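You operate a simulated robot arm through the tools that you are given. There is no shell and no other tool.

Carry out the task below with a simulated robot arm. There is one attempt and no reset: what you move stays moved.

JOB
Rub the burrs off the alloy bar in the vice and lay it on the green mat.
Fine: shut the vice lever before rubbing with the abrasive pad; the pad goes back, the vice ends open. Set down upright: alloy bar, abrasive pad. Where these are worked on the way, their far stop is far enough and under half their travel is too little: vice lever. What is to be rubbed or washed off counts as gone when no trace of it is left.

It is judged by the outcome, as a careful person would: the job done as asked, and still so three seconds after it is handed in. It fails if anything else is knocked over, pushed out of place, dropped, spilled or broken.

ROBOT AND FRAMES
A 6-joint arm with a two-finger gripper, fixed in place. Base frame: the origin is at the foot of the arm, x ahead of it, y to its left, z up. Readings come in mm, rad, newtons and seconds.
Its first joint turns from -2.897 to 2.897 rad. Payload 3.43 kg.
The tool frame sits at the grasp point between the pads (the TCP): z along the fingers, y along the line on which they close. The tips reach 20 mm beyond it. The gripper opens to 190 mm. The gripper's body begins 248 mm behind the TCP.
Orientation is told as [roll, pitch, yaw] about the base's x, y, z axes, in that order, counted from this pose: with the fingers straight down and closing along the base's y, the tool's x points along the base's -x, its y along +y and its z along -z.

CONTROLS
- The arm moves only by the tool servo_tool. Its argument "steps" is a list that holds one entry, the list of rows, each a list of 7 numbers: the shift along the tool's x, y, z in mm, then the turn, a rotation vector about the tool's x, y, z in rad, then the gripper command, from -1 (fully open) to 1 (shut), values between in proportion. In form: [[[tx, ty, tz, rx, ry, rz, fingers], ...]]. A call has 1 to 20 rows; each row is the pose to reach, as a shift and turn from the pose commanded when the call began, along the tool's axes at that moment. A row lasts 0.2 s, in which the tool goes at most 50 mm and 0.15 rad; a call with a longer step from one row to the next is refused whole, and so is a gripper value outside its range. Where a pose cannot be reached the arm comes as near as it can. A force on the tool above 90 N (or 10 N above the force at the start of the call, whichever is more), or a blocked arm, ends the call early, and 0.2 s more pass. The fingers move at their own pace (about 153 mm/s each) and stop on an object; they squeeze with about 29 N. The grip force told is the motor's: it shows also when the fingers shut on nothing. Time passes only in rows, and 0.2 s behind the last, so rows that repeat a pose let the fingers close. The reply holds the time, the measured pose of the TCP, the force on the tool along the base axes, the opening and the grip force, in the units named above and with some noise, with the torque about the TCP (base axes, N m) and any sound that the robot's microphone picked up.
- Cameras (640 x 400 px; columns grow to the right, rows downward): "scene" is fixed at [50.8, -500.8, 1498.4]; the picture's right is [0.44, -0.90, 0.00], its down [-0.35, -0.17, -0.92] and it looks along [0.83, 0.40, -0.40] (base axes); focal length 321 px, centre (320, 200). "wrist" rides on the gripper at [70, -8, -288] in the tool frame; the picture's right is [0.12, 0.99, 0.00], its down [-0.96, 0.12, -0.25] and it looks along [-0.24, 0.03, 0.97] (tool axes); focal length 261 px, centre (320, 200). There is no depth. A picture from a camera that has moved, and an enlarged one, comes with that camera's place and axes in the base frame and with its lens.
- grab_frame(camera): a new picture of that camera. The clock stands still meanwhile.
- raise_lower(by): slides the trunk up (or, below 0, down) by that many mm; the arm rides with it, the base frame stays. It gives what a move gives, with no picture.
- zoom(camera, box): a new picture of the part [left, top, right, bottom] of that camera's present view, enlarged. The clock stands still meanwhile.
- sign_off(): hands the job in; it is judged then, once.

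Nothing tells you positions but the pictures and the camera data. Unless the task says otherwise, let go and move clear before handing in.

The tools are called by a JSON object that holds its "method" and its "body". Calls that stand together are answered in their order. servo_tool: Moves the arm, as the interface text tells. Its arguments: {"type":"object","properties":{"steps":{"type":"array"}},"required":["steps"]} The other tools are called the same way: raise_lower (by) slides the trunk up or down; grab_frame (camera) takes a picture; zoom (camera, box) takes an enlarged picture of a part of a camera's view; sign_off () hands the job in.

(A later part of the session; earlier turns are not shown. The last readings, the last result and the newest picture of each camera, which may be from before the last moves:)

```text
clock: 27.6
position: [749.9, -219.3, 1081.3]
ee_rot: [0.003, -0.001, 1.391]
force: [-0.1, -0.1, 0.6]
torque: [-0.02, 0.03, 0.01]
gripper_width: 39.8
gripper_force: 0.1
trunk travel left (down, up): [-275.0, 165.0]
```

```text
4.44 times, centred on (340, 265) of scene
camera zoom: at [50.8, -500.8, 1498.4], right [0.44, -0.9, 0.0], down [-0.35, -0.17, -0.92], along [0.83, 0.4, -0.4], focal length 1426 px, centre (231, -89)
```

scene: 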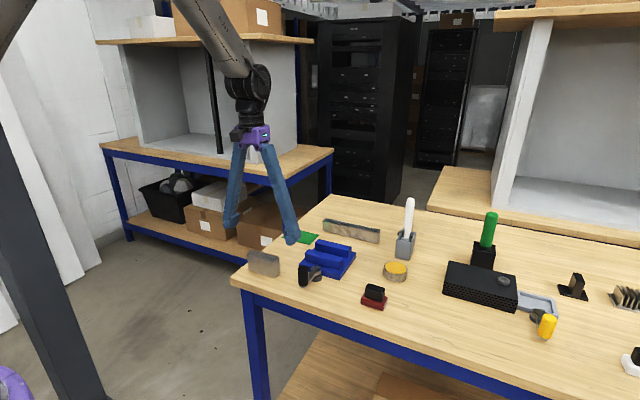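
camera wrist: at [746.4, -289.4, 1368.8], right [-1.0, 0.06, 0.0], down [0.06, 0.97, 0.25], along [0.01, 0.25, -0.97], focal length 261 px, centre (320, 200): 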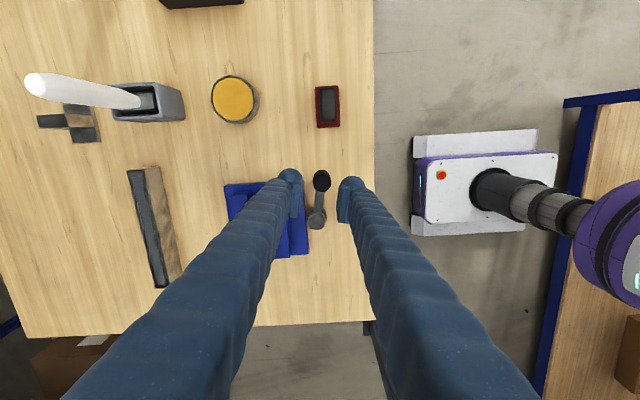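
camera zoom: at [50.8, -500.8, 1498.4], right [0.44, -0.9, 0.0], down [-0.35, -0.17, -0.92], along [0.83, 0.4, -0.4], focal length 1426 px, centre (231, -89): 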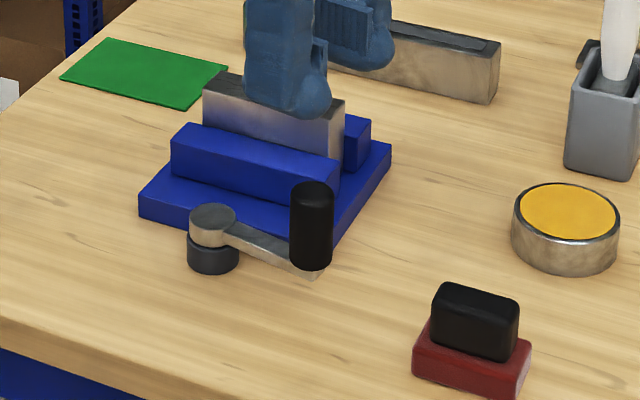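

The lever stays at its far stop, so the vice is shut. Next is the abrasive pad; I'll zoom in on it to measure its position and the handle's orientation.

{"method": "zoom", "body": {"camera": "wrist", "box": [288, 66, 368, 146]}}

{"method": "zoom", "body": {"camera": "wrist", "box": [200, 150, 360, 280]}}

```text
5.00 times, centred on (328, 106) of wrist
camera zoom: at [746.4, -289.4, 1368.8], right [-1.0, 0.06, 0.0], down [0.06, 0.97, 0.25], along [0.01, 0.25, -0.97], focal length 1303 px, centre (280, 670)
```

zoom: 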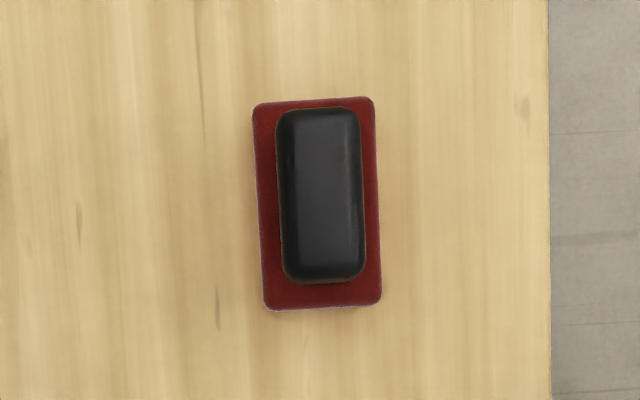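

```text
3.08 times, centred on (280, 215) of wrist
camera zoom: at [746.4, -289.4, 1368.8], right [-1.0, 0.06, 0.0], down [0.06, 0.97, 0.25], along [0.01, 0.25, -0.97], focal length 802 px, centre (443, 154)
```

zoom: 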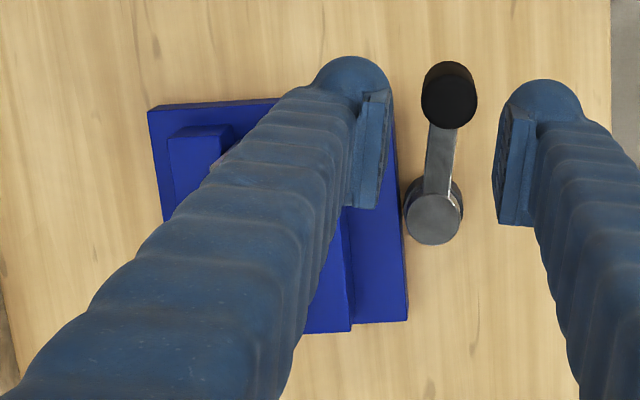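

The pad's red base is about 39 × 63 mm centred near (732, -331), long side along y, with the black handle 27 mm wide. I'll move above it with the fingers closing along x and check again.

{"method": "servo_tool", "body": {"steps": [[[38, -1, 0, 0, 0, -0.06, 0.0], [76, -2, 0, 0, 0, -0.12, 0.0], [113.1, -2.3, 10, 0, 0, -0.18, 0.0], [113.1, -2.3, 40, 0, 0, -0.18, 0.0], [113.1, -2.3, 40, 0, 0, -0.18, 0.0]]]}}

{"method": "grab_frame", "body": {"camera": "wrist"}}

{"method": "zoom", "body": {"camera": "wrist", "box": [270, 130, 370, 220]}}

```text
clock: 28.8
position: [732.0, -329.5, 1042.3]
ee_rot: [0.0, 0.0, 1.57]
force: [-0.5, 0.7, 1.0]
torque: [-0.03, -0.02, 0.01]
gripper_width: 94.9
gripper_force: 0.1
trunk travel left (down, up): [-275.0, 165.0]
```

```text
taken
camera wrist: at [740.8, -400.5, 1329.3], right [-0.99, -0.12, 0.0], down [-0.12, 0.96, 0.25], along [-0.03, 0.25, -0.97], focal length 261 px, centre (320, 200)
```

wrist: 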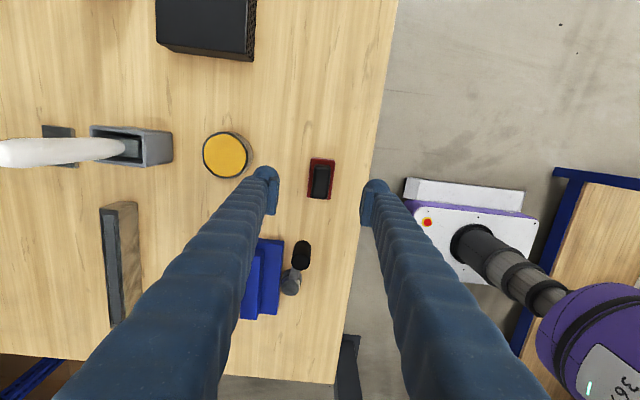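

```text
4.44 times, centred on (320, 175) of wrist
camera zoom: at [740.8, -400.5, 1329.3], right [-0.99, -0.12, 0.0], down [-0.12, 0.96, 0.25], along [-0.03, 0.25, -0.97], focal length 1158 px, centre (320, 311)
```

zoom: 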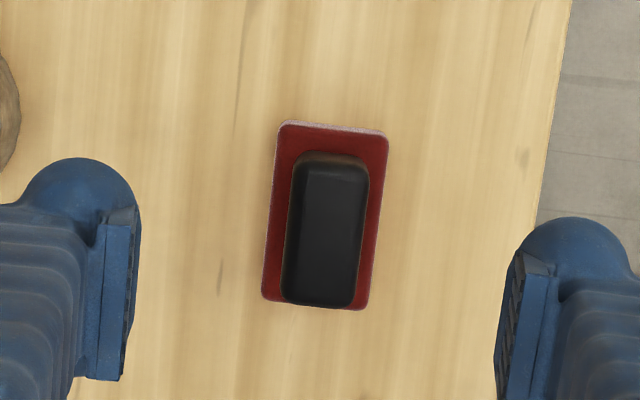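

The pad is centred near (730.5, -332). I'll correct by ~2 mm, descend so the tips are just above the red base, and close on the black handle.

{"method": "servo_tool", "body": {"steps": [[[2.3, 1.5, 30, 0, 0, 0, 0.0], [2.3, 1.5, 65, 0, 0, 0, 0.0], [2.3, 1.5, 90, 0, 0, 0, 0.0], [2.3, 1.5, 98, 0, 0, 0, 0.0], [2.3, 1.5, 98, 0, 0, 0, 0.3]]]}}

{"method": "zoom", "body": {"camera": "scene", "box": [340, 260, 410, 330]}}

{"method": "zoom", "body": {"camera": "wrist", "box": [270, 150, 370, 240]}}

```text
clock: 30.0
position: [729.6, -332.7, 943.0]
ee_rot: [0.001, 0.0, 1.57]
force: [-0.1, -0.1, 0.4]
torque: [0.01, 0.01, 0.01]
gripper_width: 66.3
gripper_force: 0.1
trunk travel left (down, up): [-275.0, 165.0]
```

```text
5.71 times, centred on (375, 295) of scene
camera zoom: at [50.8, -500.8, 1498.4], right [0.44, -0.9, 0.0], down [-0.35, -0.17, -0.92], along [0.83, 0.4, -0.4], focal length 1833 px, centre (6, -343)
```

zoom: 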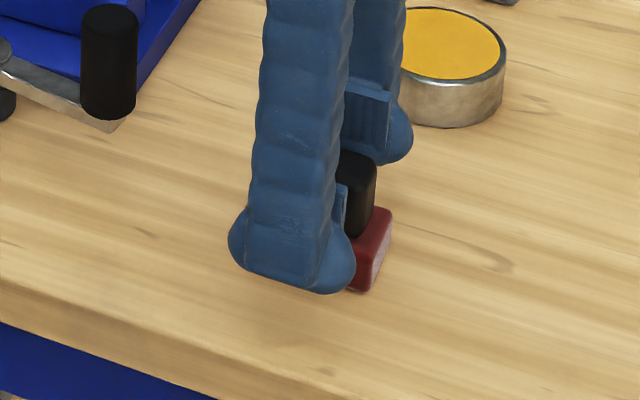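

```text
4.44 times, centred on (320, 195) of wrist
camera zoom: at [739.5, -403.4, 1230.9], right [-0.99, -0.12, 0.0], down [-0.11, 0.96, 0.25], along [-0.03, 0.25, -0.97], focal length 1158 px, centre (320, 222)
```

zoom: 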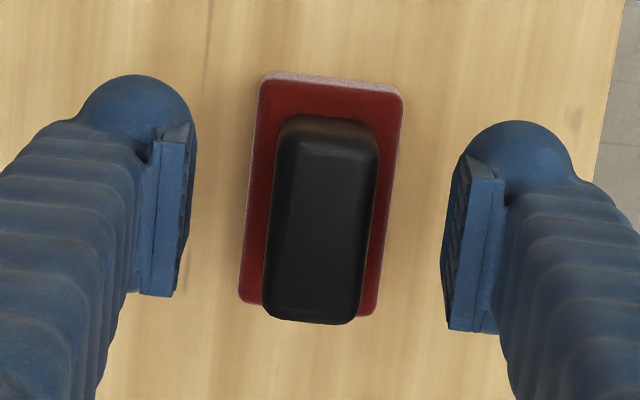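

The fingers straddle the handle evenly. Closing now.

{"method": "servo_tool", "body": {"steps": [[[0, 0, 0, 0, 0, 0, 0.6], [0, 0, 0, 0, 0, 0, 1], [0, 0, 0, 0, 0, 0, 1], [0, 0, 0, 0, 0, 0, 1]]]}}

{"method": "zoom", "body": {"camera": "wrist", "box": [270, 150, 370, 240]}}

```text
clock: 31.0
position: [730.7, -333.5, 943.7]
ee_rot: [0.001, -0.001, 1.572]
force: [-0.6, 0.7, -0.9]
torque: [-0.04, 0.0, -0.01]
gripper_width: 24.4
gripper_force: 29.0
trunk travel left (down, up): [-275.0, 165.0]
```

```text
4.44 times, centred on (320, 195) of wrist
camera zoom: at [739.5, -403.5, 1230.9], right [-0.99, -0.12, 0.0], down [-0.11, 0.96, 0.25], along [-0.03, 0.25, -0.97], focal length 1158 px, centre (320, 222)
```

zoom: 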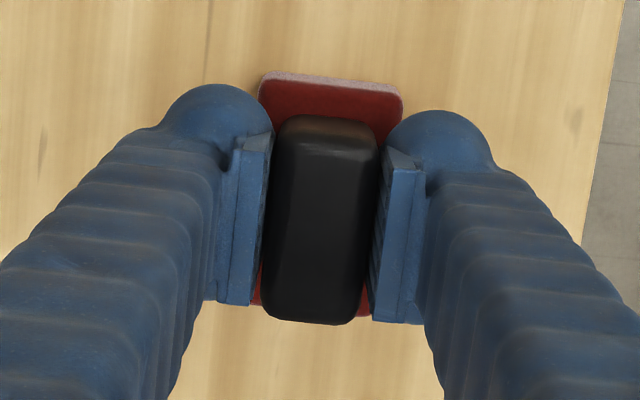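

The handle is gripped at 24.4 mm. I'll lift it straight up and carry it over the bar in the vice at a safe height.

{"method": "servo_tool", "body": {"steps": [[[0, 0, -25, 0, 0, 0, 1], [0, 0, -60, 0, 0, 0, 1], [0, 0, -100, 0, 0, 0, 1], [0, 0, -135, 0, 0, 0, 1], [-35, -22, -135, 0, 0, 0, 1], [-70, -44, -135, 0, 0, 0, 1], [-105, -66, -135, 0, 0, 0, 1], [-140, -88, -135, 0, 0, 0, 1], [-175, -108, -135, 0, 0, 0, 1], [-192, -119.6, -135, 0, 0, 0, 1], [-192, -119.6, -135, 0, 0, 0, 1]]]}}

{"method": "grab_frame", "body": {"camera": "wrist"}}

{"method": "zoom", "body": {"camera": "scene", "box": [270, 190, 390, 300]}}

```text
clock: 33.4
position: [851.0, -140.2, 1078.7]
ee_rot: [0.002, -0.001, 1.571]
force: [-0.2, 0.3, -0.5]
torque: [-0.01, -0.01, -0.01]
gripper_width: 24.7
gripper_force: 29.3
trunk travel left (down, up): [-275.0, 165.0]
```

```text
taken
camera wrist: at [859.3, -211.3, 1365.6], right [-0.99, -0.12, 0.0], down [-0.11, 0.96, 0.25], along [-0.03, 0.25, -0.97], focal length 261 px, centre (320, 200)
```

wrist: 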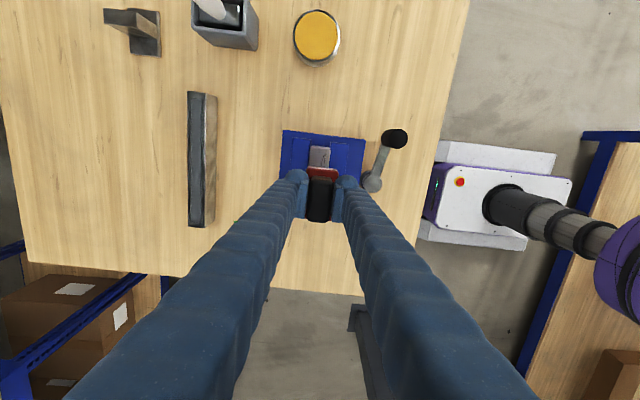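

```text
3.64 times, centred on (330, 245) of scene
camera zoom: at [50.8, -500.8, 1498.4], right [0.44, -0.9, 0.0], down [-0.35, -0.17, -0.92], along [0.83, 0.4, -0.4], focal length 1167 px, centre (284, 36)
```

zoom: 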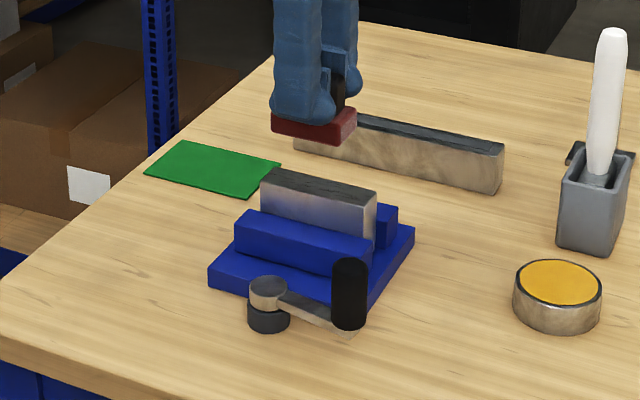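

The pad is above the vice. I'll zoom to see the bar's position in the closed vice beneath the pad.

{"method": "zoom", "body": {"camera": "wrist", "box": [270, 110, 390, 230]}}

{"method": "zoom", "body": {"camera": "scene", "box": [320, 225, 390, 285]}}

```text
3.33 times, centred on (330, 170) of wrist
camera zoom: at [859.3, -211.3, 1365.6], right [-0.99, -0.12, 0.0], down [-0.11, 0.96, 0.25], along [-0.03, 0.25, -0.97], focal length 869 px, centre (287, 300)
```

zoom: 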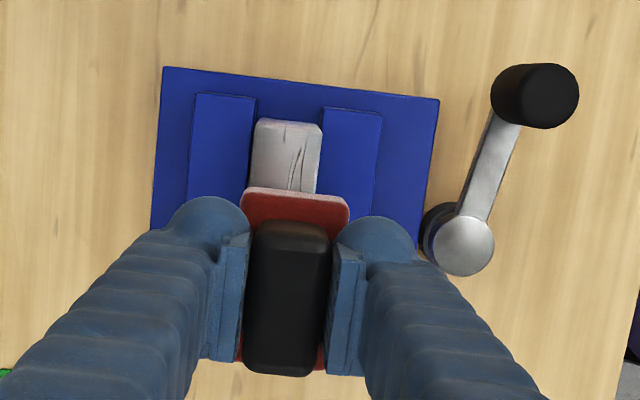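

```text
6.67 times, centred on (355, 255) of scene
camera zoom: at [50.8, -500.8, 1498.4], right [0.44, -0.9, 0.0], down [-0.35, -0.17, -0.92], along [0.83, 0.4, -0.4], focal length 2139 px, centre (87, -167)
```

zoom: 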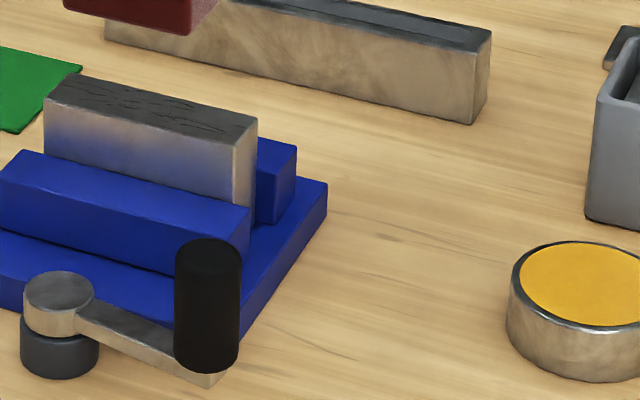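

The near jaw moved about 12 mm when the lever shut, and the bar now sits centred at x ≈ 855.8. I'll shift the pad to match and descend close to the bar's top (expected contact near TCP z 1023).

{"method": "servo_tool", "body": {"steps": [[[0, -4.8, 15, 0, 0, 0, 1], [0.6, -4.8, 35, 0, 0, 0, 1], [0.6, -4.8, 48, 0, 0, 0, 1], [0.6, -4.8, 52, 0, 0, 0, 1], [0.6, -4.8, 52, 0, 0, 0, 1]]]}}

{"method": "zoom", "body": {"camera": "scene", "box": [290, 200, 380, 290]}}

```text
clock: 34.6
position: [854.6, -142.2, 1026.9]
ee_rot: [0.001, -0.001, 1.571]
force: [-0.2, 0.1, -0.4]
torque: [0.0, -0.02, 0.0]
gripper_width: 24.6
gripper_force: 29.0
trunk travel left (down, up): [-275.0, 165.0]
```

```text
4.44 times, centred on (335, 245) of scene
camera zoom: at [50.8, -500.8, 1498.4], right [0.44, -0.9, 0.0], down [-0.35, -0.17, -0.92], along [0.83, 0.4, -0.4], focal length 1426 px, centre (253, 0)
```

zoom: 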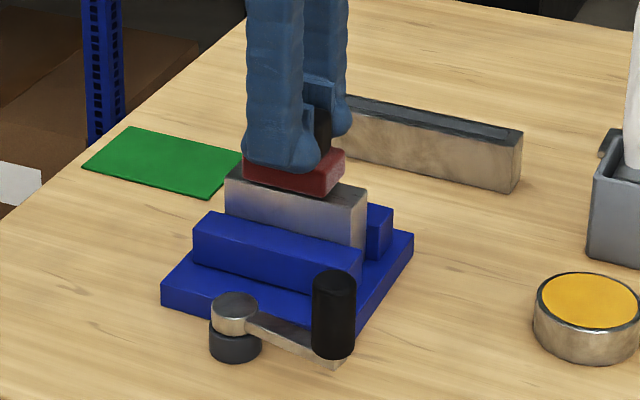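

The pad is just above the bar. I'll lower in small steps until I feel light contact.

{"method": "servo_tool", "body": {"steps": [[[0, 0, 1, 0, 0, 0, 1], [0, 0, 2, 0, 0, 0, 1], [0, 0, 3, 0, 0, 0, 1], [0, 0, 3, 0, 0, 0, 1]]]}}

```text
clock: 35.6
position: [854.0, -140.8, 1024.6]
ee_rot: [0.0, 0.0, 1.572]
force: [0.4, 0.1, 1.1]
torque: [-0.01, 0.0, -0.03]
gripper_width: 24.3
gripper_force: 29.1
trunk travel left (down, up): [-275.0, 165.0]
```

{"method": "servo_tool", "body": {"steps": [[[0, 0, 1, 0, 0, 0, 1], [0, 0, 2, 0, 0, 0, 1], [0, 0, 2, 0, 0, 0, 1]]]}}

```text
clock: 36.4
position: [854.2, -142.4, 1023.4]
ee_rot: [-0.002, 0.0, 1.571]
force: [0.0, 0.2, 16.2]
torque: [0.07, 0.02, 0.0]
gripper_width: 24.5
gripper_force: 29.1
trunk travel left (down, up): [-275.0, 165.0]
```

Contact is made at 16 N. Now I'll rub back and forth along the bar's length, overlapping both ends.

{"method": "servo_tool", "body": {"steps": [[[10, 0, 0, 0, 0, 0, 1], [20, 0, 0, 0, 0, 0, 1], [26, 0, 0, 0, 0, 0, 1], [16, 0, 0, 0, 0, 0, 1], [4, 0, 0, 0, 0, 0, 1], [-8, 0, 0, 0, 0, 0, 1], [-20, 0, 0, 0, 0, 0, 1], [-26, 0, 0, 0, 0, 0, 1], [-14, 0, 0, 0, 0, 0, 1], [0, 0, 0, 0, 0, 0, 1], [14, 0, 0, 0, 0, 0, 1], [26, 0, 0, 0, 0, 0, 1], [14, 0, 0, 0, 0, 0, 1], [0, 0, 0, 0, 0, 0, 1], [-14, 0, 0, 0, 0, 0, 1], [-26, 0, 0, 0, 0, 0, 1], [-14, 0, 0, 0, 0, 0, 1], [0, 0, 0, 0, 0, 0, 1]]]}}

{"method": "zoom", "body": {"camera": "scene", "box": [290, 200, 380, 290]}}

{"method": "zoom", "body": {"camera": "wrist", "box": [270, 130, 370, 230]}}

```text
clock: 40.2
position: [854.6, -141.1, 1021.8]
ee_rot: [0.0, -0.001, 1.57]
force: [-0.6, 3.2, 11.4]
torque: [0.09, 0.0, -0.01]
gripper_width: 24.8
gripper_force: 28.7
trunk travel left (down, up): [-275.0, 165.0]
```

```text
4.44 times, centred on (335, 245) of scene
camera zoom: at [50.8, -500.8, 1498.4], right [0.44, -0.9, 0.0], down [-0.35, -0.17, -0.92], along [0.83, 0.4, -0.4], focal length 1426 px, centre (253, 0)
```

zoom: 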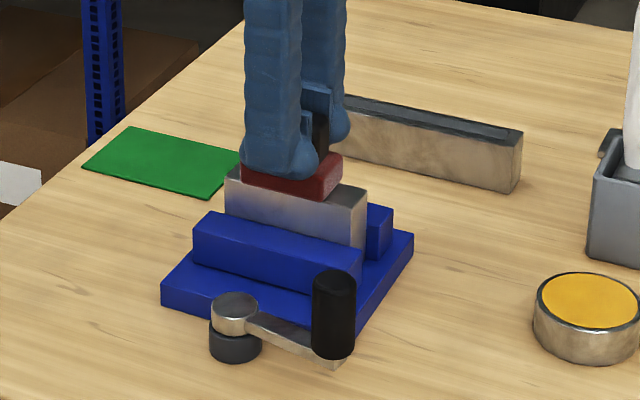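

```text
4.00 times, centred on (320, 180) of wrist
camera zoom: at [863.4, -211.5, 1309.4], right [-0.99, -0.12, 0.0], down [-0.12, 0.96, 0.25], along [-0.03, 0.25, -0.97], focal length 1043 px, centre (320, 280)
```

zoom: 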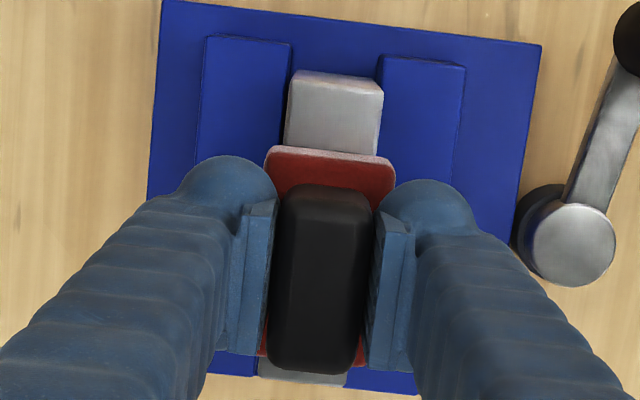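

The visible end already looks clean. I'll do another round with slight cross-offsets so the whole top is covered, then lift to inspect.

{"method": "servo_tool", "body": {"steps": [[[12, 3, 0, 0, 0, 0, 1], [26, 3, 0, 0, 0, 0, 1], [14, 3, 0, 0, 0, 0, 1], [0, 3, 0, 0, 0, 0, 1], [-14, 3, 0, 0, 0, 0, 1], [-26, 3, 0, 0, 0, 0, 1], [-26, -4, 0, 0, 0, 0, 1], [-14, -4, 0, 0, 0, 0, 1], [0, -4, 0, 0, 0, 0, 1], [14, -4, 0, 0, 0, 0, 1], [26, -4, 0, 0, 0, 0, 1], [14, -4, 0, 0, 0, 0, 1], [0, -4, 0, 0, 0, 0, 1], [-14, -2, 0, 0, 0, 0, 1], [-26, 0, 0, 0, 0, 0, 1], [-12, 0, 0, 0, 0, 0, 1], [0, 0, 0, 0, 0, 0, 1]]]}}

{"method": "servo_tool", "body": {"steps": [[[0, 0, -10, 0, 0, 0, 1], [0, 0, -30, 0, 0, 0, 1], [20, 0, -50, 0, 0, 0, 1], [60, 0, -60, 0, 0, 0, 1], [100, 0, -60, 0, 0, 0, 1], [130, 0, -60, 0, 0, 0, 1], [130, 0, -60, 0, 0, 0, 1]]]}}

{"method": "grab_frame", "body": {"camera": "wrist"}}

{"method": "zoom", "body": {"camera": "scene", "box": [296, 220, 366, 290]}}

```text
clock: 43.8
position: [855.0, -140.6, 1022.0]
ee_rot: [0.001, 0.0, 1.571]
force: [0.0, 3.4, 9.9]
torque: [0.16, -0.03, -0.02]
gripper_width: 24.4
gripper_force: 29.2
trunk travel left (down, up): [-275.0, 165.0]
```

```text
clock: 45.4
position: [854.4, -272.1, 1081.7]
ee_rot: [0.004, -0.001, 1.572]
force: [0.8, 0.5, -0.4]
torque: [0.07, -0.05, 0.0]
gripper_width: 24.4
gripper_force: 28.6
trunk travel left (down, up): [-275.0, 165.0]
```

```text
taken
camera wrist: at [864.1, -342.5, 1369.0], right [-0.99, -0.12, 0.0], down [-0.11, 0.96, 0.25], along [-0.03, 0.25, -0.97], focal length 261 px, centre (320, 200)
```

wrist: 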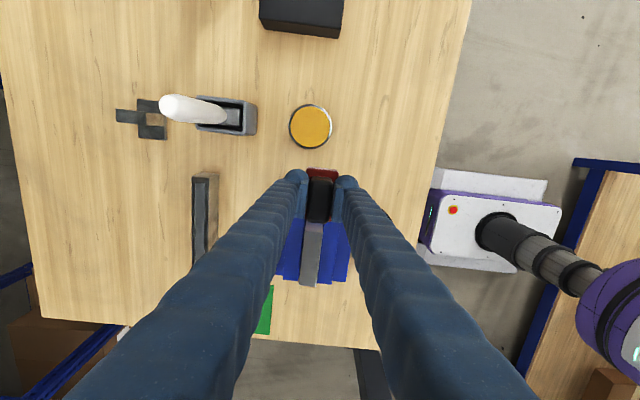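

```text
5.71 times, centred on (331, 255) of scene
camera zoom: at [50.8, -500.8, 1498.4], right [0.44, -0.9, 0.0], down [-0.35, -0.17, -0.92], along [0.83, 0.4, -0.4], focal length 1833 px, centre (257, -114)
```

zoom: 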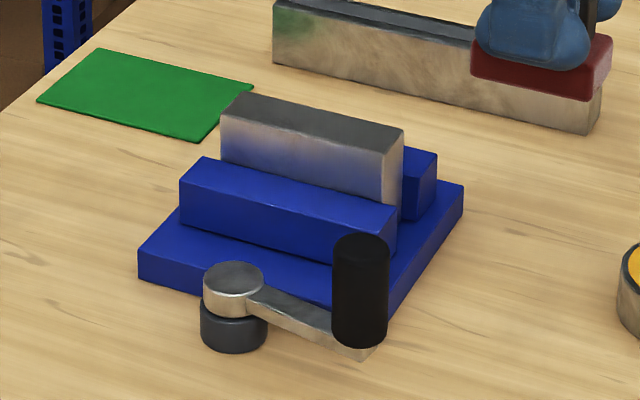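

The bar's top now looks clean from the scene camera. I'll zoom in on it from both views to make sure no trace remains.

{"method": "zoom", "body": {"camera": "scene", "box": [318, 228, 350, 256]}}

{"method": "zoom", "body": {"camera": "wrist", "box": [280, 210, 360, 290]}}

```text
14.29 times, centred on (334, 242) of scene
camera zoom: at [50.8, -500.8, 1498.4], right [0.44, -0.9, 0.0], down [-0.35, -0.17, -0.92], along [0.83, 0.4, -0.4], focal length 4583 px, centre (120, -400)
```

zoom: 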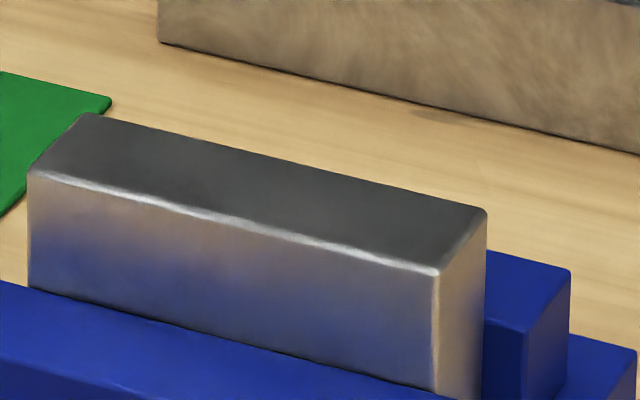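

```text
5.00 times, centred on (320, 250) of wrist
camera zoom: at [864.1, -342.5, 1369.0], right [-0.99, -0.12, 0.0], down [-0.11, 0.96, 0.25], along [-0.03, 0.25, -0.97], focal length 1303 px, centre (320, -50)
```

zoom: 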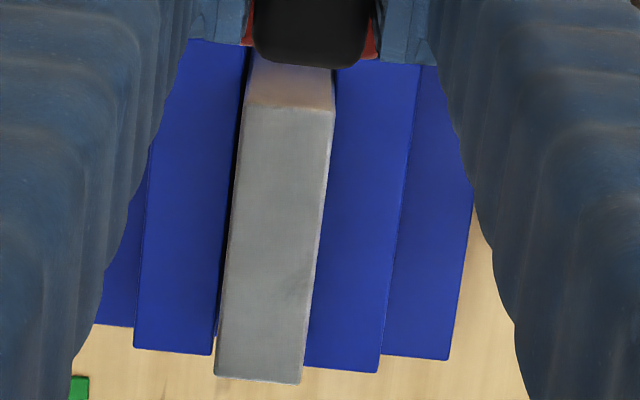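

The top looks clean in both views, except one faint darker patch near the edge in the wrist view. I'll enlarge further to be sure.

{"method": "zoom", "body": {"camera": "wrist", "box": [305, 228, 330, 290]}}

{"method": "zoom", "body": {"camera": "scene", "box": [318, 233, 346, 248]}}

```text
6.45 times, centred on (318, 259) of wrist
camera zoom: at [864.1, -342.5, 1369.0], right [-0.99, -0.12, 0.0], down [-0.11, 0.96, 0.25], along [-0.03, 0.25, -0.97], focal length 1682 px, centre (336, -181)
```

zoom: 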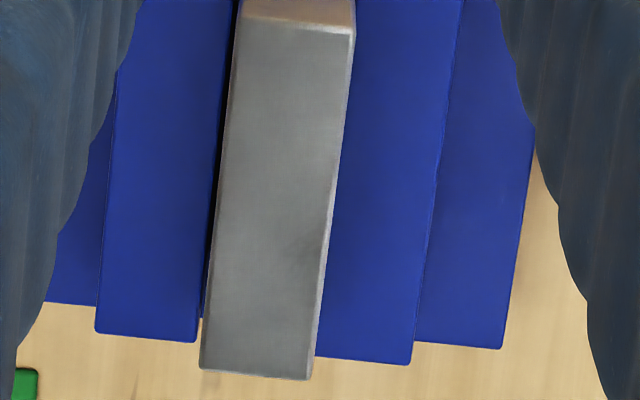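

```text
16.00 times, centred on (332, 240) of scene
camera zoom: at [50.8, -500.8, 1498.4], right [0.44, -0.9, 0.0], down [-0.35, -0.17, -0.92], along [0.83, 0.4, -0.4], focal length 5133 px, centre (128, -448)
```

zoom: 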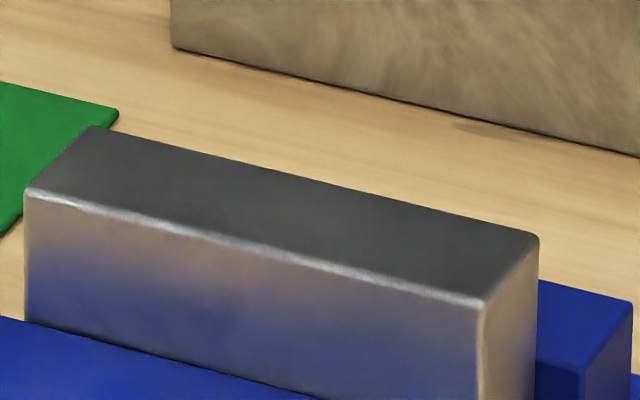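

There's a faint smudge near one edge, possibly a reflection, but I'd rather be sure. I'll go back and rub more strokes with a little more pressure.

{"method": "servo_tool", "body": {"steps": [[[-40, 0, 0, 0, 0, 0, 1], [-85, 0, 0, 0, 0, 0, 1], [-130, 0, 0, 0, 0, 0, 1], [-130, 0, 30, 0, 0, 0, 1], [-130, 0, 52, 0, 0, 0, 1], [-130, 0, 58, 0, 0, 0, 1], [-130, 0, 61, 0, 0, 0, 1], [-130, 0, 61, 0, 0, 0, 1]]]}}

{"method": "servo_tool", "body": {"steps": [[[12, 4, 0, 0, 0, 0, 1], [26, 4, 0, 0, 0, 0, 1], [14, 4, 0, 0, 0, 0, 1], [0, 4, 0, 0, 0, 0, 1], [-14, 4, 0, 0, 0, 0, 1], [-26, 4, 0, 0, 0, 0, 1], [-14, 4, 0, 0, 0, 0, 1], [0, 4, 0, 0, 0, 0, 1], [14, 2, 0, 0, 0, 0, 1], [26, 0, 0, 0, 0, 0, 1], [14, 0, 0, 0, 0, 0, 1], [0, 0, 0, 0, 0, 0, 1], [-14, 0, 0, 0, 0, 0, 1], [-26, 0, 0, 0, 0, 0, 1], [-14, -4, 0, 0, 0, 0, 1], [0, -4, 0, 0, 0, 0, 1], [14, -4, 0, 0, 0, 0, 1], [26, -4, 0, 0, 0, 0, 1], [12, -2, 0, 0, 0, 0, 1], [0, 0, 0, 0, 0, 0, 1]]]}}

{"method": "servo_tool", "body": {"steps": [[[-14, 5, 0, 0, 0, 0, 1], [-26, 5, 0, 0, 0, 0, 1], [-20, -5, 0, 0, 0, 0, 1], [-14, 5, 0, 0, 0, 0, 1], [-8, -5, 0, 0, 0, 0, 1], [-2, 5, 0, 0, 0, 0, 1], [4, -5, 0, 0, 0, 0, 1], [10, 5, 0, 0, 0, 0, 1], [16, -5, 0, 0, 0, 0, 1], [22, 5, 0, 0, 0, 0, 1], [26, -5, 0, 0, 0, 0, 1], [14, 0, 0, 0, 0, 0, 1], [0, 0, 0, 0, 0, 0, 1], [-14, 0, 0, 0, 0, 0, 1], [-26, 0, 0, 0, 0, 0, 1], [-12, 0, 0, 0, 0, 0, 1], [0, 0, 0, 0, 0, 0, 1]]]}}

```text
clock: 47.2
position: [854.4, -141.7, 1020.4]
ee_rot: [-0.002, -0.001, 1.57]
force: [1.6, 0.4, 12.7]
torque: [0.07, -0.05, 0.0]
gripper_width: 24.6
gripper_force: 29.3
trunk travel left (down, up): [-275.0, 165.0]
```

```text
clock: 51.4
position: [855.2, -141.2, 1021.0]
ee_rot: [0.001, 0.0, 1.572]
force: [1.2, -4.5, 11.4]
torque: [-0.14, -0.02, 0.04]
gripper_width: 24.5
gripper_force: 28.3
trunk travel left (down, up): [-275.0, 165.0]
```

```text
clock: 55.0
position: [855.1, -140.3, 1021.5]
ee_rot: [0.0, -0.001, 1.572]
force: [-0.2, 2.8, 7.8]
torque: [0.08, -0.05, 0.0]
gripper_width: 24.6
gripper_force: 28.9
trunk travel left (down, up): [-275.0, 165.0]
```

Rubbing again is done. I'll lift and move aside to inspect the top from a different angle.

{"method": "servo_tool", "body": {"steps": [[[0, 0, -10, 0, 0, 0, 1], [0, 0, -30, 0, 0, 0, 1], [20, 0, -50, 0, 0, 0, 1], [60, 0, -60, 0, 0, 0, 1], [100, 10, -60, 0, 0, 0, 1], [130, 20, -60, 0, 0, 0, 1], [150, 30, -60, 0, 0, 0, 1], [150, 30, -60, 0, 0, 0, 1]]]}}

{"method": "zoom", "body": {"camera": "wrist", "box": [270, 200, 370, 300]}}

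{"method": "zoom", "body": {"camera": "scene", "box": [318, 228, 350, 256]}}

```text
clock: 56.8
position: [824.6, -291.5, 1080.2]
ee_rot: [0.001, -0.002, 1.57]
force: [-0.3, -0.2, -0.7]
torque: [0.02, 0.0, -0.02]
gripper_width: 24.7
gripper_force: 28.6
trunk travel left (down, up): [-275.0, 165.0]
```

```text
4.00 times, centred on (320, 250) of wrist
camera zoom: at [833.8, -361.6, 1367.4], right [-0.99, -0.12, 0.0], down [-0.11, 0.96, 0.25], along [-0.03, 0.25, -0.97], focal length 1043 px, centre (320, 0)
```

zoom: 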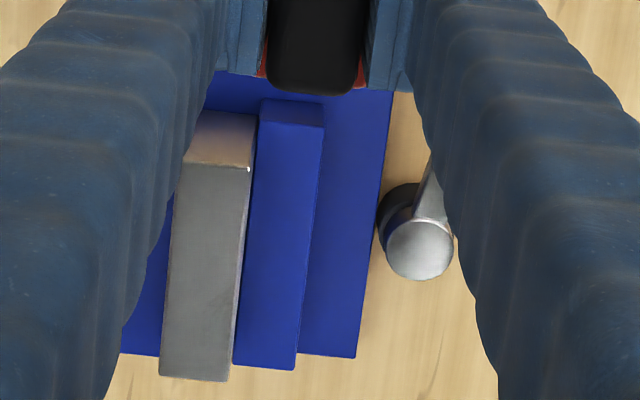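

```text
14.29 times, centred on (334, 242) of scene
camera zoom: at [50.8, -500.8, 1498.4], right [0.44, -0.9, 0.0], down [-0.35, -0.17, -0.92], along [0.83, 0.4, -0.4], focal length 4583 px, centre (120, -400)
```

zoom: 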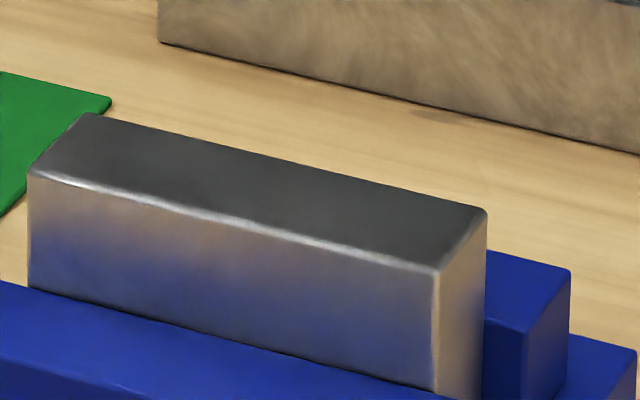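

The top looks clean. For certainty I'll take one more look from the other side, with the camera directly over the bar and the pad out of the way.

{"method": "servo_tool", "body": {"steps": [[[-40, -5, -10, 0, 0, 0, 1], [-85, -10, -10, 0, 0, 0, 1], [-130, -15, -10, 0, 0, 0, 1], [-175, -20, -10, 0, 0, 0, 1], [-215, -25, -10, 0, 0, 0, 1], [-250, -30, -10, 0, 0, 0, 1], [-250, -30, -10, 0, 0, 0, 1]]]}}

{"method": "grab_frame", "body": {"camera": "wrist"}}

{"method": "zoom", "body": {"camera": "wrist", "box": [280, 90, 380, 190]}}

```text
clock: 58.4
position: [854.2, -40.6, 1089.3]
ee_rot: [0.001, 0.0, 1.57]
force: [-0.3, -0.2, -1.5]
torque: [-0.1, 0.01, 0.01]
gripper_width: 24.5
gripper_force: 28.6
trunk travel left (down, up): [-275.0, 165.0]
```

```text
taken
camera wrist: at [864.1, -111.8, 1377.3], right [-0.99, -0.12, 0.0], down [-0.11, 0.96, 0.25], along [-0.03, 0.25, -0.97], focal length 261 px, centre (320, 200)
```

wrist: 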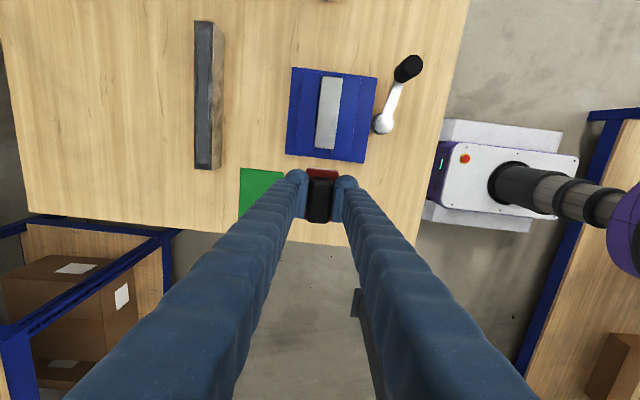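

```text
4.00 times, centred on (330, 140) of wrist
camera zoom: at [864.1, -111.8, 1377.3], right [-0.99, -0.12, 0.0], down [-0.11, 0.96, 0.25], along [-0.03, 0.25, -0.97], focal length 1043 px, centre (280, 440)
```

zoom: 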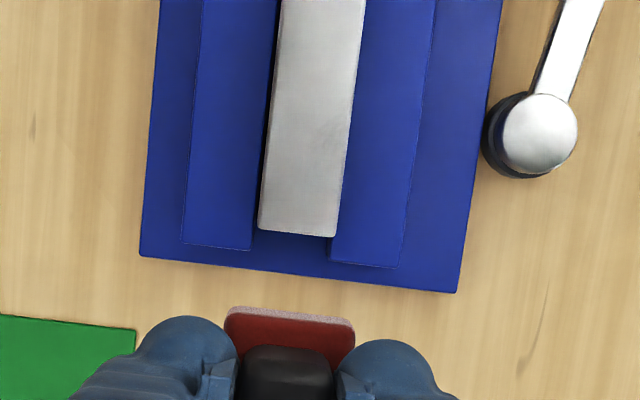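

{"method": "zoom", "body": {"camera": "wrist", "box": [300, 65, 360, 160]}}

{"method": "zoom", "body": {"camera": "wrist", "box": [310, 110, 350, 155]}}

```text
4.21 times, centred on (330, 112) of wrist
camera zoom: at [864.1, -111.8, 1377.3], right [-0.99, -0.12, 0.0], down [-0.11, 0.96, 0.25], along [-0.03, 0.25, -0.97], focal length 1098 px, centre (278, 568)
```

zoom: 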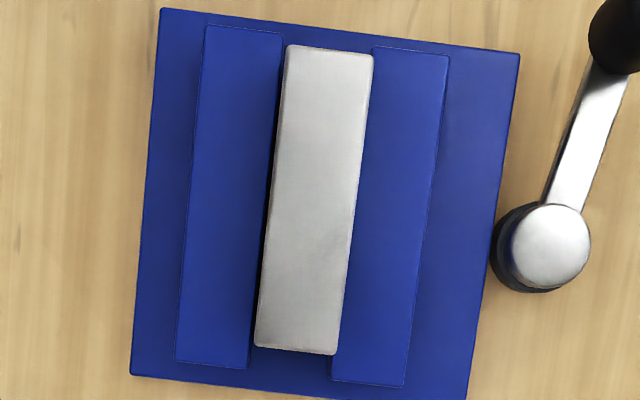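

```text
8.89 times, centred on (330, 132) of wrist
camera zoom: at [864.1, -111.8, 1377.3], right [-0.99, -0.12, 0.0], down [-0.11, 0.96, 0.25], along [-0.03, 0.25, -0.97], focal length 2317 px, centre (231, 800)
```

zoom: 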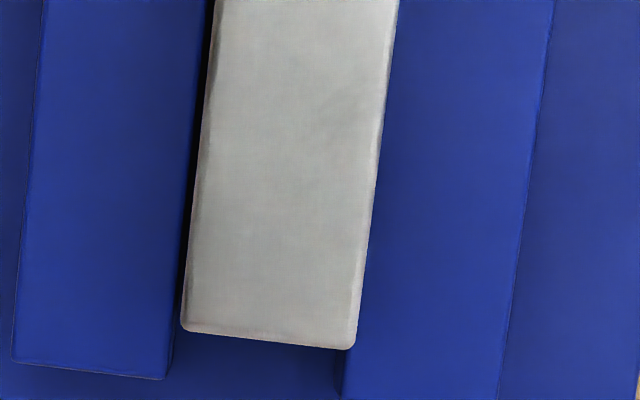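

The bar is clean across its whole top. Now I'll carry the pad back to its original spot at (730.5, -332.5) and lower it gently.

{"method": "servo_tool", "body": {"steps": [[[40, 17, 0, 0, 0, 0, 1], [82, 35, 0, 0, 0, 0, 1], [125, 53, 0, 0, 0, 0, 1], [167, 71, 0, 0, 0, 0, 1], [210, 89, 0, 0, 0, 0, 1], [252, 107, 0, 0, 0, 0, 1], [280, 119, 10, 0, 0, 0, 1], [291.9, 123.7, 40, 0, 0, 0, 1], [291.9, 123.7, 85, 0, 0, 0, 1], [291.9, 123.7, 120, 0, 0, 0, 1], [291.9, 123.7, 137, 0, 0, 0, 1], [291.9, 123.7, 137, 0, 0, 0, 1]]]}}

{"method": "zoom", "body": {"camera": "scene", "box": [340, 260, 410, 330]}}

{"method": "zoom", "body": {"camera": "wrist", "box": [270, 150, 370, 240]}}

```text
clock: 61.0
position: [731.6, -331.6, 953.7]
ee_rot: [0.0, 0.001, 1.57]
force: [0.1, -0.3, -0.5]
torque: [0.0, 0.04, -0.02]
gripper_width: 24.8
gripper_force: 28.8
trunk travel left (down, up): [-275.0, 165.0]
```

```text
5.71 times, centred on (375, 295) of scene
camera zoom: at [50.8, -500.8, 1498.4], right [0.44, -0.9, 0.0], down [-0.35, -0.17, -0.92], along [0.83, 0.4, -0.4], focal length 1833 px, centre (6, -343)
```

zoom: 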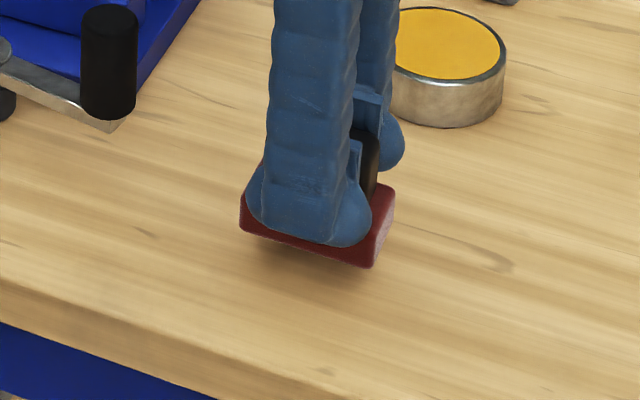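

```text
4.44 times, centred on (320, 195) of wrist
camera zoom: at [740.5, -403.5, 1240.9], right [-0.99, -0.12, 0.0], down [-0.11, 0.96, 0.25], along [-0.03, 0.25, -0.97], focal length 1158 px, centre (320, 222)
```

zoom: 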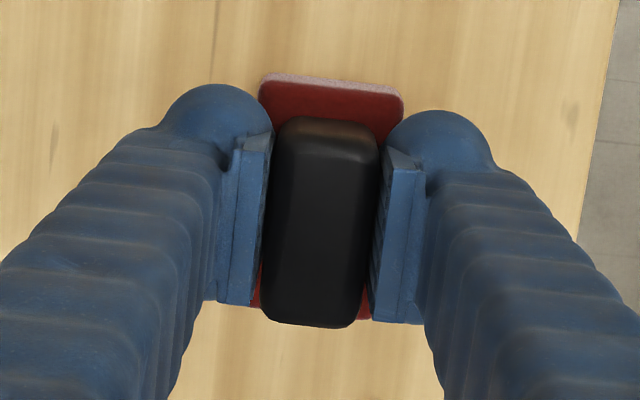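

The pad is about 10 mm above its spot, offset ~1 mm in x. I'll correct and lower slowly until it touches.

{"method": "servo_tool", "body": {"steps": [[[0, 1, 4, 0, 0, 0, 1], [0, 1, 8, 0, 0, 0, 1], [0, 1, 10, 0, 0, 0, 1], [0, 1, 10, 0, 0, 0, 1]]]}}

```text
clock: 62.0
position: [729.2, -333.3, 942.8]
ee_rot: [0.002, -0.001, 1.57]
force: [-0.4, -0.5, -1.0]
torque: [-0.01, -0.02, -0.03]
gripper_width: 24.6
gripper_force: 28.6
trunk travel left (down, up): [-275.0, 165.0]
```

{"method": "servo_tool", "body": {"steps": [[[0, 0, 1, 0, 0, 0, 1], [0, 0, 2, 0, 0, 0, 1], [0, 0, 2, 0, 0, 0, 1]]]}}

```text
clock: 62.8
position: [730.5, -334.2, 942.1]
ee_rot: [0.001, 0.001, 1.571]
force: [-0.6, 0.2, -0.5]
torque: [-0.01, -0.02, -0.01]
gripper_width: 24.2
gripper_force: 28.9
trunk travel left (down, up): [-275.0, 165.0]
```

No contact yet. I'll keep lowering in small steps.

{"method": "servo_tool", "body": {"steps": [[[0, 0, 1, 0, 0, 0, 1], [0, 0, 2, 0, 0, 0, 1], [0, 0, 2, 0, 0, 0, 1]]]}}

```text
clock: 63.6
position: [729.4, -334.0, 940.2]
ee_rot: [-0.001, -0.001, 1.571]
force: [-0.7, 0.8, 12.9]
torque: [0.13, 0.0, 0.03]
gripper_width: 24.6
gripper_force: 29.4
trunk travel left (down, up): [-275.0, 165.0]
```

The pad is on the table (13 N). I'll ease off, release, and rise straight up.

{"method": "servo_tool", "body": {"steps": [[[0, 0, -1, 0, 0, 0, 1], [0, 0, -1, 0, 0, 0, 0.6], [0, 0, -1, 0, 0, 0, 0.3], [0, 0, -1, 0, 0, 0, 0.3], [0, 0, -25, 0, 0, 0, 0.3], [0, 0, -60, 0, 0, 0, 0.3], [0, 0, -100, 0, 0, 0, 0.3], [0, 0, -120, 0, 0, 0, 0.3], [0, 0, -120, 0, 0, 0, 0.3]]]}}

{"method": "zoom", "body": {"camera": "scene", "box": [350, 275, 400, 315]}}

{"method": "grab_frame", "body": {"camera": "wrist"}}

```text
clock: 65.6
position: [729.7, -334.0, 1058.6]
ee_rot: [0.001, -0.001, 1.569]
force: [-0.3, -0.2, 1.3]
torque: [0.03, 0.06, 0.0]
gripper_width: 66.6
gripper_force: 0.0
trunk travel left (down, up): [-275.0, 165.0]
```

```text
10.00 times, centred on (375, 295) of scene
camera zoom: at [50.8, -500.8, 1498.4], right [0.44, -0.9, 0.0], down [-0.35, -0.17, -0.92], along [0.83, 0.4, -0.4], focal length 3208 px, centre (-230, -750)
```

zoom: 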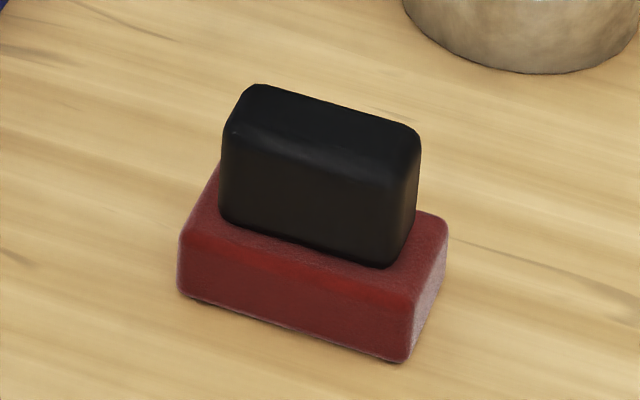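

```text
taken
camera wrist: at [739.3, -403.6, 1346.9], right [-0.99, -0.12, 0.0], down [-0.11, 0.96, 0.25], along [-0.03, 0.25, -0.97], focal length 261 px, centre (320, 200)
```

wrist: 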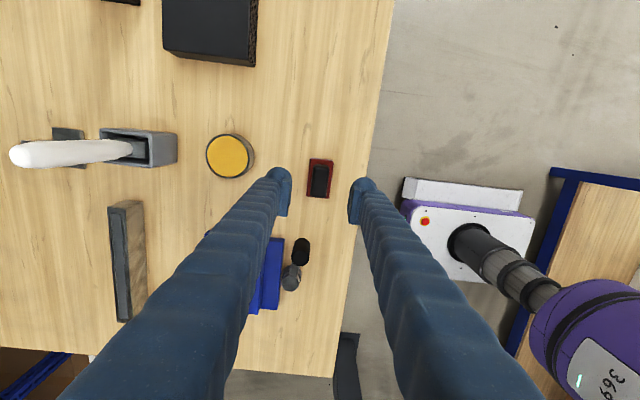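

The pad is back in place and upright. Now I'll go to the lever handle at about (746.5, -217.5), turned to match the lever's angle, at a safe height first.

{"method": "servo_tool", "body": {"steps": [[[-40, -6, 0, 0, 0, 0.07, 0.3], [-80, -12, 0, 0, 0, 0.14, 0.3], [-116.5, -17, 0, 0, 0, 0.21, 0.47], [-116.5, -17, 0, 0, 0, 0.21, 0.47]]]}}

{"method": "zoom", "body": {"camera": "wrist", "box": [260, 150, 380, 270]}}

```text
clock: 66.6
position: [746.9, -216.1, 1060.2]
ee_rot: [0.0, 0.001, 1.358]
force: [0.2, 0.7, -0.3]
torque: [-0.09, -0.04, -0.02]
gripper_width: 50.7
gripper_force: 0.1
trunk travel left (down, up): [-275.0, 165.0]
```

```text
3.33 times, centred on (320, 210) of wrist
camera zoom: at [741.2, -286.6, 1347.5], right [-1.0, 0.09, 0.0], down [0.09, 0.96, 0.25], along [0.02, 0.25, -0.97], focal length 869 px, centre (320, 167)
```

zoom: 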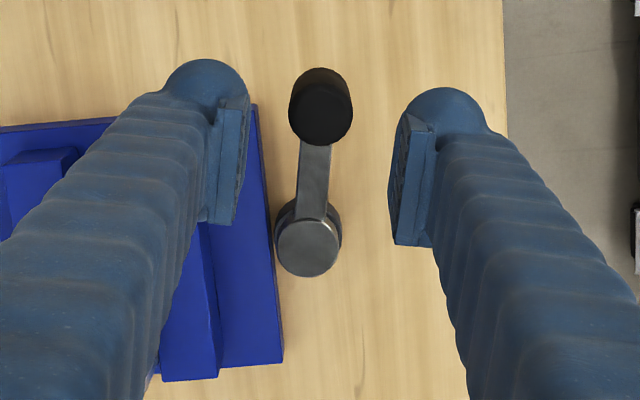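

The handle is centred between the fingers. I'll descend over it and form the cage.

{"method": "servo_tool", "body": {"steps": [[[0, 0, 40, 0, 0, 0, 0.47], [0, 0, 75, 0, 0, 0, 0.47], [0, 0, 88, 0, 0, 0, 0.47], [0, 0, 88, 0, 0, 0, 0.684], [0, 0, 88, 0, 0, 0, 0.684]]]}}

{"method": "zoom", "body": {"camera": "wrist", "box": [260, 150, 380, 270]}}

```text
clock: 67.8
position: [746.6, -216.3, 971.8]
ee_rot: [0.002, 0.002, 1.358]
force: [-0.2, -0.4, 0.4]
torque: [-0.01, 0.01, -0.01]
gripper_width: 30.0
gripper_force: 0.0
trunk travel left (down, up): [-275.0, 165.0]
```

```text
3.33 times, centred on (320, 210) of wrist
camera zoom: at [741.6, -287.1, 1258.9], right [-1.0, 0.09, 0.0], down [0.09, 0.96, 0.25], along [0.02, 0.25, -0.97], focal length 869 px, centre (320, 167)
```

zoom: 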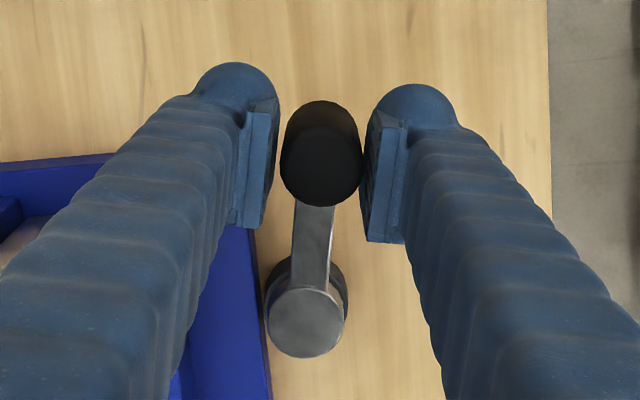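

Caged. I'll sweep the lever back along the arc toward its open position, first part now.

{"method": "servo_tool", "body": {"steps": [[[-0.8, 10.9, 0, 0, 0, 0.14, 0.684], [-3.0, 21.6, 0, 0, 0, 0.28, 0.684], [-6.8, 31.8, 0, 0, 0, 0.42, 0.684], [-11.9, 41.4, 0, 0, 0, 0.56, 0.684], [-18.3, 50.2, 0, 0, 0, 0.7, 0.684], [-25.9, 58.1, 0, 0, 0, 0.84, 0.684], [-25.9, 58.1, 0, 0, 0, 0.84, 0.684]]]}}

{"method": "zoom", "body": {"camera": "wrist", "box": [260, 150, 380, 270]}}

{"method": "zoom", "body": {"camera": "scene", "box": [280, 210, 380, 310]}}

```text
clock: 69.4
position: [695.7, -179.1, 970.0]
ee_rot: [0.0, 0.002, 0.519]
force: [0.2, -0.1, -0.8]
torque: [-0.01, 0.0, -0.01]
gripper_width: 30.1
gripper_force: 0.1
trunk travel left (down, up): [-275.0, 165.0]
```

```text
3.33 times, centred on (320, 210) of wrist
camera zoom: at [639.6, -221.7, 1258.4], right [-0.6, 0.8, 0.0], down [0.78, 0.58, 0.25], along [0.2, 0.15, -0.97], focal length 869 px, centre (320, 167)
```

zoom: 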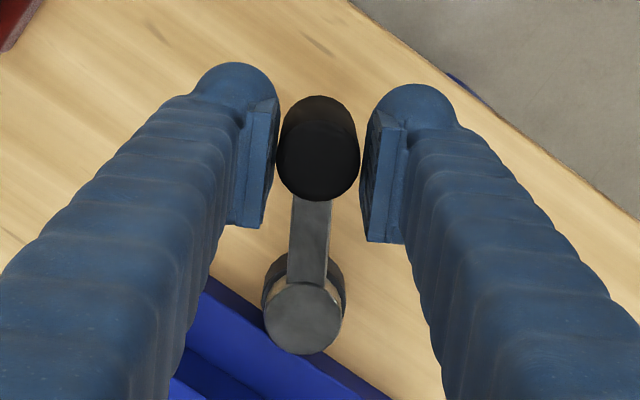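

```text
4.00 times, centred on (330, 260) of scene
camera zoom: at [50.8, -500.8, 1498.4], right [0.44, -0.9, 0.0], down [-0.35, -0.17, -0.92], along [0.83, 0.4, -0.4], focal length 1283 px, centre (280, -40)
```

zoom: 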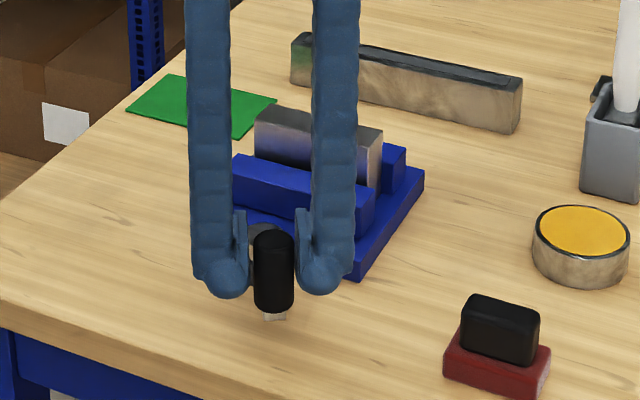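

The lever follows smoothly. I'll continue to the original open stop.

{"method": "servo_tool", "body": {"steps": [[[-0.8, 10.9, 0, 0, 0, 0.14, 0.684], [-3.0, 21.6, 0, 0, 0, 0.28, 0.684], [-6.8, 31.8, 0, 0, 0, 0.42, 0.684], [-10.3, 38.8, 0, 0, 0, 0.52, 0.684], [-11.0, 41.0, 0, 0, 0, 0.52, 0.684], [-11.0, 41.0, 0, 0, 0, 0.52, 1], [-11.0, 41.0, 0, 0, 0, 0.52, 1], [-11.0, 41.0, 0, 0, 0, 0.52, 1]]]}}

{"method": "zoom", "body": {"camera": "wrist", "box": [260, 150, 380, 270]}}

```text
clock: 71.2
position: [684.4, -140.3, 971.0]
ee_rot: [0.001, 0.002, -0.001]
force: [-0.8, -18.2, -2.5]
torque: [-0.17, 0.0, -0.03]
gripper_width: 26.6
gripper_force: 45.1
trunk travel left (down, up): [-275.0, 165.0]
```

```text
3.33 times, centred on (320, 210) of wrist
camera zoom: at [615.3, -148.4, 1258.4], right [-0.12, 0.99, 0.0], down [0.96, 0.12, 0.25], along [0.24, 0.03, -0.97], focal length 869 px, centre (320, 167)
```

zoom: 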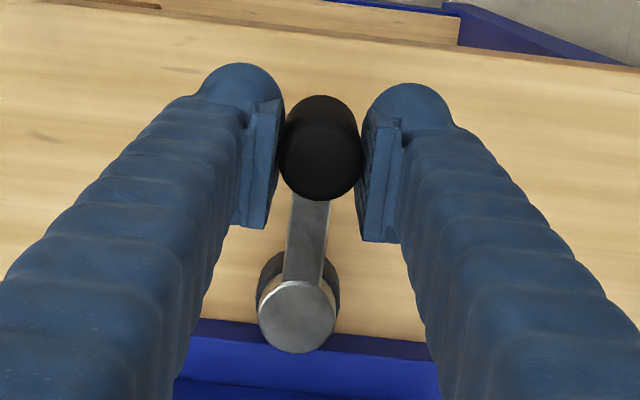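

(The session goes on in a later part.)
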